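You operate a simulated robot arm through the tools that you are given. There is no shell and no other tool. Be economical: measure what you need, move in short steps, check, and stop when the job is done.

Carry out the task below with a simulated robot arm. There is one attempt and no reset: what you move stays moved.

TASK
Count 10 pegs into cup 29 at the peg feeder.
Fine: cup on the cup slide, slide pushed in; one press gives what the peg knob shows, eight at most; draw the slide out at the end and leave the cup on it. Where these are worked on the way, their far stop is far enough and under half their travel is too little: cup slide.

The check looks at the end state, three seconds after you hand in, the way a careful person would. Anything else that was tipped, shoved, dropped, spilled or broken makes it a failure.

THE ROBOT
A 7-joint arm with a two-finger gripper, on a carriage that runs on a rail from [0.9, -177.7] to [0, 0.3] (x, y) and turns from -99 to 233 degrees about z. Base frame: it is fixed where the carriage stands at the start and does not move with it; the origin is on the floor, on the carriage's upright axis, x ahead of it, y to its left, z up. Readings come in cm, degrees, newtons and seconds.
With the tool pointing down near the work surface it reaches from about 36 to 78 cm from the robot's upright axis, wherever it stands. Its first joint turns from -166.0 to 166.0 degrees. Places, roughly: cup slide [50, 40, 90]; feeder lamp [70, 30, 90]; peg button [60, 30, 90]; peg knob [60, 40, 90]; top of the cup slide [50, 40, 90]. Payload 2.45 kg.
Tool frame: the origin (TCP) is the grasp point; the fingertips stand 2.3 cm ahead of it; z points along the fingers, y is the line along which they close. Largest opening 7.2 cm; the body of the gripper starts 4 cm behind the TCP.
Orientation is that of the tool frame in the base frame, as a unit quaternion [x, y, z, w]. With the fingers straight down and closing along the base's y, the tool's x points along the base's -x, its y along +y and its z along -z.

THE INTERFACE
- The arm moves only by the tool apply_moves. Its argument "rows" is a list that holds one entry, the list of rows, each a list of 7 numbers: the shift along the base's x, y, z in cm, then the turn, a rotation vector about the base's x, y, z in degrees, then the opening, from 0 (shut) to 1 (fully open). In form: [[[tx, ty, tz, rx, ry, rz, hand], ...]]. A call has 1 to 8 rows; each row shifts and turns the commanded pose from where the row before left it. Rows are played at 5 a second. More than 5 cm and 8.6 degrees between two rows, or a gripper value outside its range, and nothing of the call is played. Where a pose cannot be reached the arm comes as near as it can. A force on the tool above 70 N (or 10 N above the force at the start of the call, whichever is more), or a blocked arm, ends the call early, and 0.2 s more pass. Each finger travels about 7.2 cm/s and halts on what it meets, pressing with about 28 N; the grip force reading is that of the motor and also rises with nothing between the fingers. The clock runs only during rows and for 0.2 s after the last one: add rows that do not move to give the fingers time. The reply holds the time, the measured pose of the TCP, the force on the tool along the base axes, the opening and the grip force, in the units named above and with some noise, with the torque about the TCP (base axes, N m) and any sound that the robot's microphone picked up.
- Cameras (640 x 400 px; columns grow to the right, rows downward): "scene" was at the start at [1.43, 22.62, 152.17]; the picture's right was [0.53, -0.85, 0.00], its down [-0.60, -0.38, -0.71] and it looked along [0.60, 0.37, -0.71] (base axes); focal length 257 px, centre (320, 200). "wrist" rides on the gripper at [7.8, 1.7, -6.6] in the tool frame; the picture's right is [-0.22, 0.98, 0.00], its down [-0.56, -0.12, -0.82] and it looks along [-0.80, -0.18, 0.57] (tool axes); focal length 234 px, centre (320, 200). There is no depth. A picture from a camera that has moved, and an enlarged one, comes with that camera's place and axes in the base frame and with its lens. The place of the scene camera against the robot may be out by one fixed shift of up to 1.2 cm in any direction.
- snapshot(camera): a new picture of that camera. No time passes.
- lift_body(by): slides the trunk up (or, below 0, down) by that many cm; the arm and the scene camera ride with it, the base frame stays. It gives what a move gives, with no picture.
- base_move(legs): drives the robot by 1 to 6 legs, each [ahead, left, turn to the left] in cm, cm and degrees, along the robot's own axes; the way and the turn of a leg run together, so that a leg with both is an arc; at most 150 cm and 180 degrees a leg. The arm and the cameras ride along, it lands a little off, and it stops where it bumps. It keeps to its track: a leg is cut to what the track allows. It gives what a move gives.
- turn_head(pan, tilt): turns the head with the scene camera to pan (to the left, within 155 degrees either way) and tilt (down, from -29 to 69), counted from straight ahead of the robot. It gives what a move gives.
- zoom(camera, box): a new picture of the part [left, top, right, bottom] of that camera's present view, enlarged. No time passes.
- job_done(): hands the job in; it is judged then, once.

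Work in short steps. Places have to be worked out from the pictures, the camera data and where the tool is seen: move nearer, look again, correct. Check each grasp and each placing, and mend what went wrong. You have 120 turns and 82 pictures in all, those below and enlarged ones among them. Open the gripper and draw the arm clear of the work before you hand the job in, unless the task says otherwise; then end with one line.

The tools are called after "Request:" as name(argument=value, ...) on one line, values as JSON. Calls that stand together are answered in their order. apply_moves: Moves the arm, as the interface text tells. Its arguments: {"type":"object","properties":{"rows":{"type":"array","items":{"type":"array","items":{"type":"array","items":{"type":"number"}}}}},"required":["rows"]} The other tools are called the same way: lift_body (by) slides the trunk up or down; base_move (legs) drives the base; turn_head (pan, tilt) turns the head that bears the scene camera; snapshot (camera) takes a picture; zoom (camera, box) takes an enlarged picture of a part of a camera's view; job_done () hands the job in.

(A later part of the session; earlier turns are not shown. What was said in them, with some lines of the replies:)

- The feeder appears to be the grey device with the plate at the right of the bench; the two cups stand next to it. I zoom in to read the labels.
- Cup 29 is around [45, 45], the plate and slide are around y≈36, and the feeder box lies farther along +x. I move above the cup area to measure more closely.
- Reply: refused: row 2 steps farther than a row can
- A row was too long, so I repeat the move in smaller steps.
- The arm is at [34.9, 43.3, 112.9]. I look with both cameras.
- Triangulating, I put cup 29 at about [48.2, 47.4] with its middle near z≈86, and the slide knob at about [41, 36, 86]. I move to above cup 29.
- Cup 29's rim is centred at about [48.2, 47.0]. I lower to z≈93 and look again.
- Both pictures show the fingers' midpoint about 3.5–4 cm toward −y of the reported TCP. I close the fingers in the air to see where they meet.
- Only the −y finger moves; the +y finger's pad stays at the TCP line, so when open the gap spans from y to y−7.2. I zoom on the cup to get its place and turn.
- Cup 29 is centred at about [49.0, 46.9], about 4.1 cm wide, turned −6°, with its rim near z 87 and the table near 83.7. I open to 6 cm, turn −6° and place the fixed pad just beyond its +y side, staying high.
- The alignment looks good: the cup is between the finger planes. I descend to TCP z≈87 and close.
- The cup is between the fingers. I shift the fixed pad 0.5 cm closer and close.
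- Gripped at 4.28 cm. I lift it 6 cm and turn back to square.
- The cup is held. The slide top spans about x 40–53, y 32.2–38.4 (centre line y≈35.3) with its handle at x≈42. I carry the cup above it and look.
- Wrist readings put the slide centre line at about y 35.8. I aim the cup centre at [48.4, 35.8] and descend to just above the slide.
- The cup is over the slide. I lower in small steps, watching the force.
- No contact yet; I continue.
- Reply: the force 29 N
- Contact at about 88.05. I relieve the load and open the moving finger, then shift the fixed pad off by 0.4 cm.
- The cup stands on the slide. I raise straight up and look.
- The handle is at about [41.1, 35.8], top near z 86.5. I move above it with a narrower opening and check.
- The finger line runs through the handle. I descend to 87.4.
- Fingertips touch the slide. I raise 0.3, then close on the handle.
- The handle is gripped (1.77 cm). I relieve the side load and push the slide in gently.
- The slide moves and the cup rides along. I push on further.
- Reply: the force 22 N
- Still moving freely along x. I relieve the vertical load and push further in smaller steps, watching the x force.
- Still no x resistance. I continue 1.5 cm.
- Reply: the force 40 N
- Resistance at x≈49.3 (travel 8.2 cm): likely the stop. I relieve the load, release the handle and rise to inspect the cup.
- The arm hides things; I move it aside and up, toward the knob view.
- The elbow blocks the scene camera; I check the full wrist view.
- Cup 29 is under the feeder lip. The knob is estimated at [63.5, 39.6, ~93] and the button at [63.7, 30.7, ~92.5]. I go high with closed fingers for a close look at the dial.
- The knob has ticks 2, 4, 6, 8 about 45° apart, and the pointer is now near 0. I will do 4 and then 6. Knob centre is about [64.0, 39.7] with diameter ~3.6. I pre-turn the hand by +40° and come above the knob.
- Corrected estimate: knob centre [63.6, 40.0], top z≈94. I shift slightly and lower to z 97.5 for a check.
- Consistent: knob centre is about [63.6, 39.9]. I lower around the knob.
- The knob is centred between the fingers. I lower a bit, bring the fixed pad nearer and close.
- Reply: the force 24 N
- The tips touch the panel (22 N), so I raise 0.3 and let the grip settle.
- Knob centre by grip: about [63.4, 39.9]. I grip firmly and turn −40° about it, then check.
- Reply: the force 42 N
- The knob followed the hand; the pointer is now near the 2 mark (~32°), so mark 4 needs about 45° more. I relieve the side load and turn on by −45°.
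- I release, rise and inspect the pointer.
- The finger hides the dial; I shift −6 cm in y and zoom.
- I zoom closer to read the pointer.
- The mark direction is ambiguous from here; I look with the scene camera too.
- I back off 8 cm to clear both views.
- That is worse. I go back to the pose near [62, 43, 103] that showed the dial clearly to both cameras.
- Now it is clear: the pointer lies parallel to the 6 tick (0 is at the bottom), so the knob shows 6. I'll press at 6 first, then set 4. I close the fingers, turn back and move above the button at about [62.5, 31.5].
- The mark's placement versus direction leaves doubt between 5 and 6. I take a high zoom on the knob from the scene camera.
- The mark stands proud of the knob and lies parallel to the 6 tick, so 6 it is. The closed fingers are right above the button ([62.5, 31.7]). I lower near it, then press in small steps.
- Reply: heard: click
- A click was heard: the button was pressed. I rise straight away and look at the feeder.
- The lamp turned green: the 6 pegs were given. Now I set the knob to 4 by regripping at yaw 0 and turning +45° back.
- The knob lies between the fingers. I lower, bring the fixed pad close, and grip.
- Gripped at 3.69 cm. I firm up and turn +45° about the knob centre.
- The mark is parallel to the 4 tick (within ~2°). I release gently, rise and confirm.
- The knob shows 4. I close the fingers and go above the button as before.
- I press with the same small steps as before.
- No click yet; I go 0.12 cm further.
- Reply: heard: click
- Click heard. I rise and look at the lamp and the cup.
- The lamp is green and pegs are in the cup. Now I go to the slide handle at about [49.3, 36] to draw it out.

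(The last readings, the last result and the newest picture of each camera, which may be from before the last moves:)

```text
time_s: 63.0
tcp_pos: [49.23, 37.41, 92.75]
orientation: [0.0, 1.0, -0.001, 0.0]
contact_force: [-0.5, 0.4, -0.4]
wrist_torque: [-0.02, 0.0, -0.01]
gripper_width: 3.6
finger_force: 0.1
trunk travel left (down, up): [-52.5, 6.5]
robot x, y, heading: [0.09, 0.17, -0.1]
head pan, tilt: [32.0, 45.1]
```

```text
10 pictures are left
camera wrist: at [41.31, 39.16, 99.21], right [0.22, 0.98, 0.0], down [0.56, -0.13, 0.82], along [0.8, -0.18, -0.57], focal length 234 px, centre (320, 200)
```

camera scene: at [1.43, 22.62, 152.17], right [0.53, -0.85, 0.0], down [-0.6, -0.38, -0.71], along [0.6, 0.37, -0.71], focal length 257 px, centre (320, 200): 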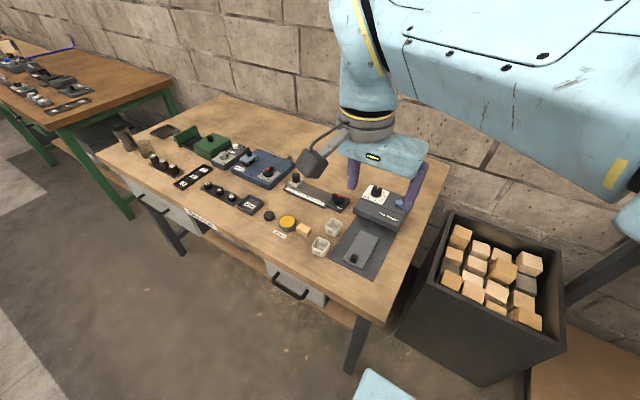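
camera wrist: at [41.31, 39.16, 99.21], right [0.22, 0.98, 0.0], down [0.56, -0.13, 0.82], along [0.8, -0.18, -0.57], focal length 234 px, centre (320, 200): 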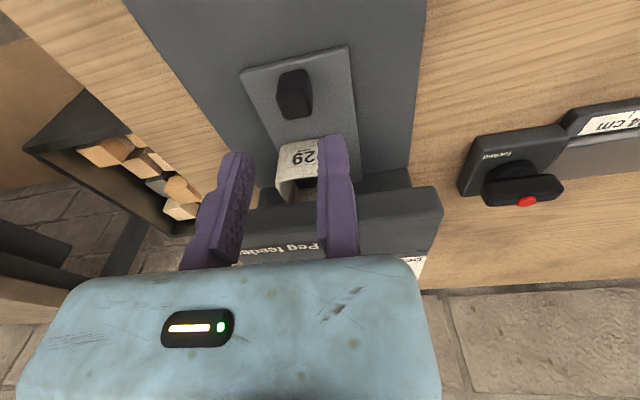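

The handle sits between the finger planes at about [48.9, 35.9]. I descend and grip it.

Request:
apply_moves(rows=[[[-0.2, 0, -2.5, 0, 0, 0, 0.5], [0, 0, -2.3, 0, 0, 0, 0.5], [0, 0, 0, 0, 0, 0, 0.5], [0, -0.4, 0, 0, 0, 0, 0.4], [0, 0, 0, 0, 0, 0, 0.25], [0, 0, 0, 0, 0, 0, 0.12], [0, 0, 0, 0, 0, 0, 0.1], [0, 0, 0, 0, 0, 0, 0.1]]])

Request:
snapshot(camera="wrist")

```text
time_s: 64.8
tcp_pos: [48.96, 36.95, 87.79]
orientation: [0.0, 1.0, 0.0, 0.0]
contact_force: [0.3, -3.3, -1.9]
wrist_torque: [-0.02, -0.29, 0.12]
gripper_width: 1.75
finger_force: 42.8
trunk travel left (down, up): [-52.5, 6.5]
robot x, y, heading: [-0.16, 0.17, 0.0]
head pan, tilt: [32.0, 45.1]
```

```text
9 pictures are left
camera wrist: at [41.15, 38.73, 94.36], right [0.22, 0.98, 0.0], down [0.56, -0.12, 0.82], along [0.8, -0.18, -0.57], focal length 234 px, centre (320, 200)
```

wrist: 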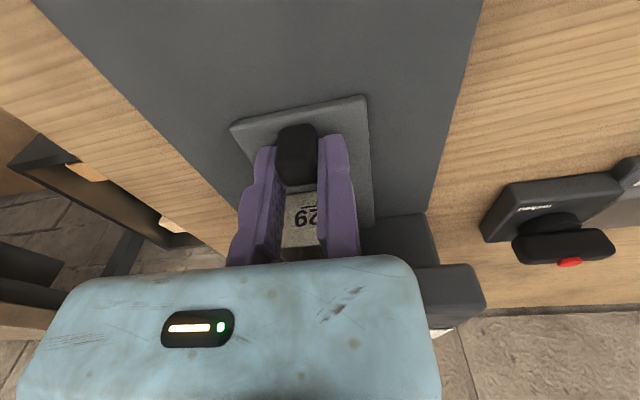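

Gripped at 1.75 cm. I draw the slide out gently toward −x.

Request:
apply_moves(rows=[[[-0.2, 0, 0, 0, 0, 0, 0.1], [-0.4, 0, 0, 0, 0, 0, 0.1], [-0.6, 0, 0, 0, 0, 0, 0.1], [-0.6, 0, 0, 0, 0, 0, 0.1], [-0.6, 0, 0, 0, 0, 0, 0.1], [-0.6, 0, 0, 0, 0, 0, 0.1], [-0.5, 0, 0, 0, 0, 0, 0.1], [-0.3, 0, 0, 0, 0, 0, 0.1]]])

Request:
apply_moves(rows=[[[-0.3, 0, 0, 0, 0, 0, 0.1], [-0.5, 0, 0, 0, 0, 0, 0.1], [-0.6, 0, 0, 0, 0, 0, 0.1], [-0.6, 0, 0, 0, 0, 0, 0.1], [-0.6, 0, 0, 0, 0, 0, 0.1], [-0.5, 0, 0, 0, 0, 0, 0.1], [-0.4, 0, 0, 0, 0, 0, 0.1], [0, 0, 0, 0, 0, 0, 0.1]]])

```text
time_s: 66.6
tcp_pos: [45.06, 36.84, 87.8]
orientation: [0.0, 1.0, 0.0, -0.001]
contact_force: [-0.2, -11.4, 10.4]
wrist_torque: [-0.24, 0.36, 0.01]
gripper_width: 1.77
finger_force: 43.1
trunk travel left (down, up): [-52.5, 6.5]
robot x, y, heading: [0.19, 0.05, 0.1]
head pan, tilt: [32.0, 45.1]
```

```text
time_s: 68.4
tcp_pos: [41.61, 36.81, 87.72]
orientation: [0.0, 1.0, 0.0, -0.001]
contact_force: [-1.6, -14.7, 11.6]
wrist_torque: [-0.3, -0.43, 0.13]
gripper_width: 1.75
finger_force: 43.2
trunk travel left (down, up): [-52.5, 6.5]
robot x, y, heading: [0.24, -0.18, 0.5]
head pan, tilt: [32.0, 45.1]
```

Nearly at its original place (41.1). I pull slightly further until the stop is felt.

Request:
apply_moves(rows=[[[-0.3, -0.1, 0.1, 0, 0, 0, 0.1], [-0.2, 0, 0, 0, 0, 0, 0.1], [-0.2, 0, 0, 0, 0, 0, 0.1], [0, 0, 0, 0, 0, 0, 0.1]]])

```text
time_s: 69.4
tcp_pos: [41.37, 36.84, 87.88]
orientation: [0.0, 1.0, 0.001, 0.001]
contact_force: [39.4, -2.8, -4.4]
wrist_torque: [-0.04, -0.87, 0.45]
gripper_width: 1.77
finger_force: 42.7
trunk travel left (down, up): [-52.5, 6.5]
robot x, y, heading: [-0.32, -0.08, 0.1]
head pan, tilt: [32.0, 45.1]
```

The out stop is reached (39 N). I relieve the load, release, rise and back away to inspect.

Request:
apply_moves(rows=[[[0.4, 0, 0, 0, 0, 0, 0.1], [0, 0, 0, 0, 0, 0, 0.3], [0, 0.2, 0, 0, 0, 0, 0.5], [0, 0, 2, 0, 0, 0, 0.5], [0, 0, 4, 0, 0, 0, 0.5], [0, 0, 4, 0, 0, 0, 0.5], [0, 0, 4, 0, 0, 0, 0.5], [-3, 0, 3, 0, 0, 0, 0.5]]])

Request:
apply_moves(rows=[[[-4, 0, 2, 0, 0, 0, 0.8], [-3, 0, 3, 0, 0, 0, 1], [0, 0, 0, 0, 0, 0, 1]]])

Request:
snapshot(camera="wrist")

Request:
zoom(camera="scene", box=[310, 180, 422, 250])

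```text
time_s: 71.2
tcp_pos: [38.52, 37.16, 105.05]
orientation: [0.0, 1.0, 0.001, 0.001]
contact_force: [0.7, -0.1, -0.2]
wrist_torque: [-0.04, 0.01, 0.02]
gripper_width: 3.59
finger_force: 0.0
trunk travel left (down, up): [-52.5, 6.5]
robot x, y, heading: [0.19, -0.1, 0.1]
head pan, tilt: [32.0, 45.1]
```

```text
time_s: 72.0
tcp_pos: [31.39, 37.24, 110.17]
orientation: [0.0, 1.0, 0.0, 0.0]
contact_force: [-0.7, 0.8, 0.6]
wrist_torque: [-0.01, 0.0, 0.0]
gripper_width: 7.21
finger_force: 0.0
trunk travel left (down, up): [-52.5, 6.5]
robot x, y, heading: [-0.04, 0.16, 0.2]
head pan, tilt: [32.0, 45.1]
```

```text
8 pictures are left
camera wrist: at [23.53, 38.98, 116.59], right [0.22, 0.98, 0.0], down [0.56, -0.12, 0.82], along [0.8, -0.18, -0.57], focal length 234 px, centre (320, 200)
```

wrist: 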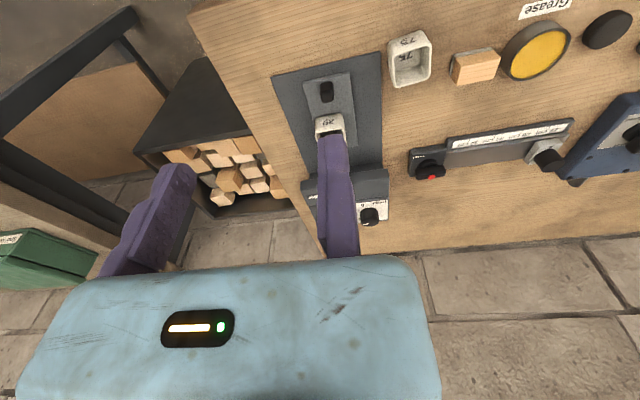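

```text
5.71 times, centred on (366, 215) of scene
camera zoom: at [1.38, 22.61, 152.17], right [0.53, -0.85, 0.0], down [-0.6, -0.37, -0.71], along [0.6, 0.37, -0.71], focal length 1470 px, centre (57, 114)
```

zoom: 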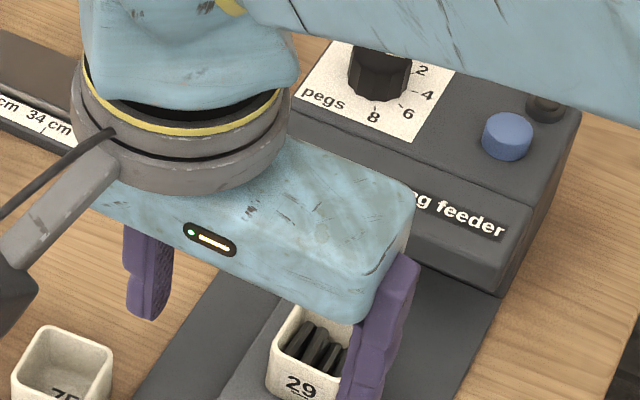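

Pegs are in the cup. I move the arm up and aside to try to count them.

Request:
apply_moves(rows=[[[-2, 3, 3, 0, 0, 0, 1], [0, 3, 4, 0, 0, 0, 1], [0, 3, 4, 0, 0, 0, 1], [0, 3, 4, 0, 0, 0, 1], [0, 0, 0, 0, 0, 0, 1]]])

Request:
zoom(camera="scene", box=[344, 212, 376, 232])

```text
time_s: 73.2
tcp_pos: [29.26, 49.26, 125.01]
orientation: [0.0, 1.0, 0.0, 0.001]
contact_force: [0.5, 0.0, 0.8]
wrist_torque: [-0.03, 0.0, 0.0]
gripper_width: 7.21
finger_force: 0.2
trunk travel left (down, up): [-52.5, 6.5]
robot x, y, heading: [0.42, -0.02, -0.3]
head pan, tilt: [32.0, 45.1]
```

```text
16.00 times, centred on (360, 222) of scene
camera zoom: at [1.42, 22.64, 152.16], right [0.53, -0.85, 0.0], down [-0.6, -0.38, -0.71], along [0.6, 0.37, -0.71], focal length 4115 px, centre (-320, -152)
```

zoom: 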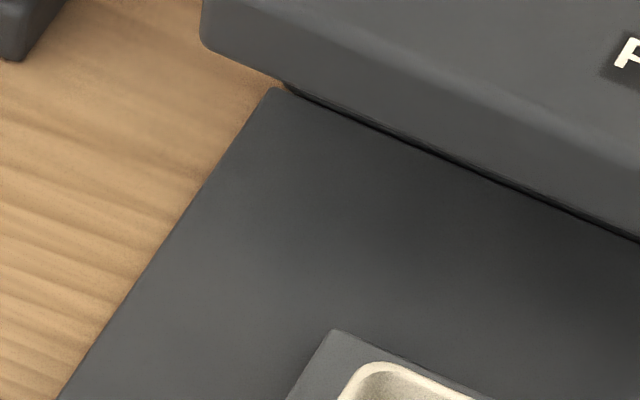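

The cup is a bit lower in the picture; I zoom there.

Request:
zoom(camera="scene", box=[352, 228, 384, 248])

```text
16.00 times, centred on (368, 238) of scene
camera zoom: at [1.42, 22.64, 152.16], right [0.53, -0.85, 0.0], down [-0.6, -0.38, -0.71], along [0.6, 0.37, -0.71], focal length 4115 px, centre (-448, -408)
```

zoom: 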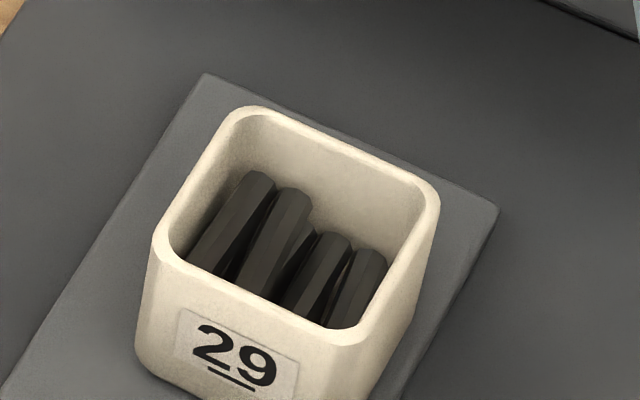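

The pegs lie in two or more layers in cup 29. I take one last overall look to confirm nothing else was disturbed.

Request:
snapshot(camera="scene")

```text
4 pictures are left
camera scene: at [1.42, 22.64, 152.16], right [0.53, -0.85, 0.0], down [-0.6, -0.38, -0.71], along [0.6, 0.37, -0.71], focal length 257 px, centre (320, 200)
```

scene: 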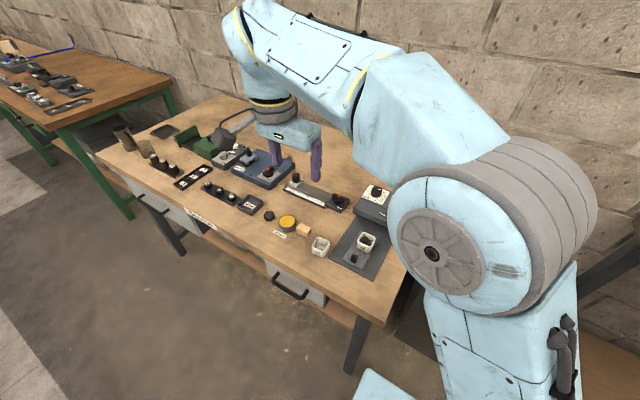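

Everything is in place: cup 29 stands on the drawn-out slide, and the arm is clear with the gripper open.

Request:
job_done()

```text
The job is handed in.
```

I pressed the peg feeder twice for cup 29, with the knob at 6 and then at 4, which should make 10 pegs. I couldn't count the pegs themselves because they lie in layers. The cup is on the drawn-out slide, and the arm is clear with the gripper open.
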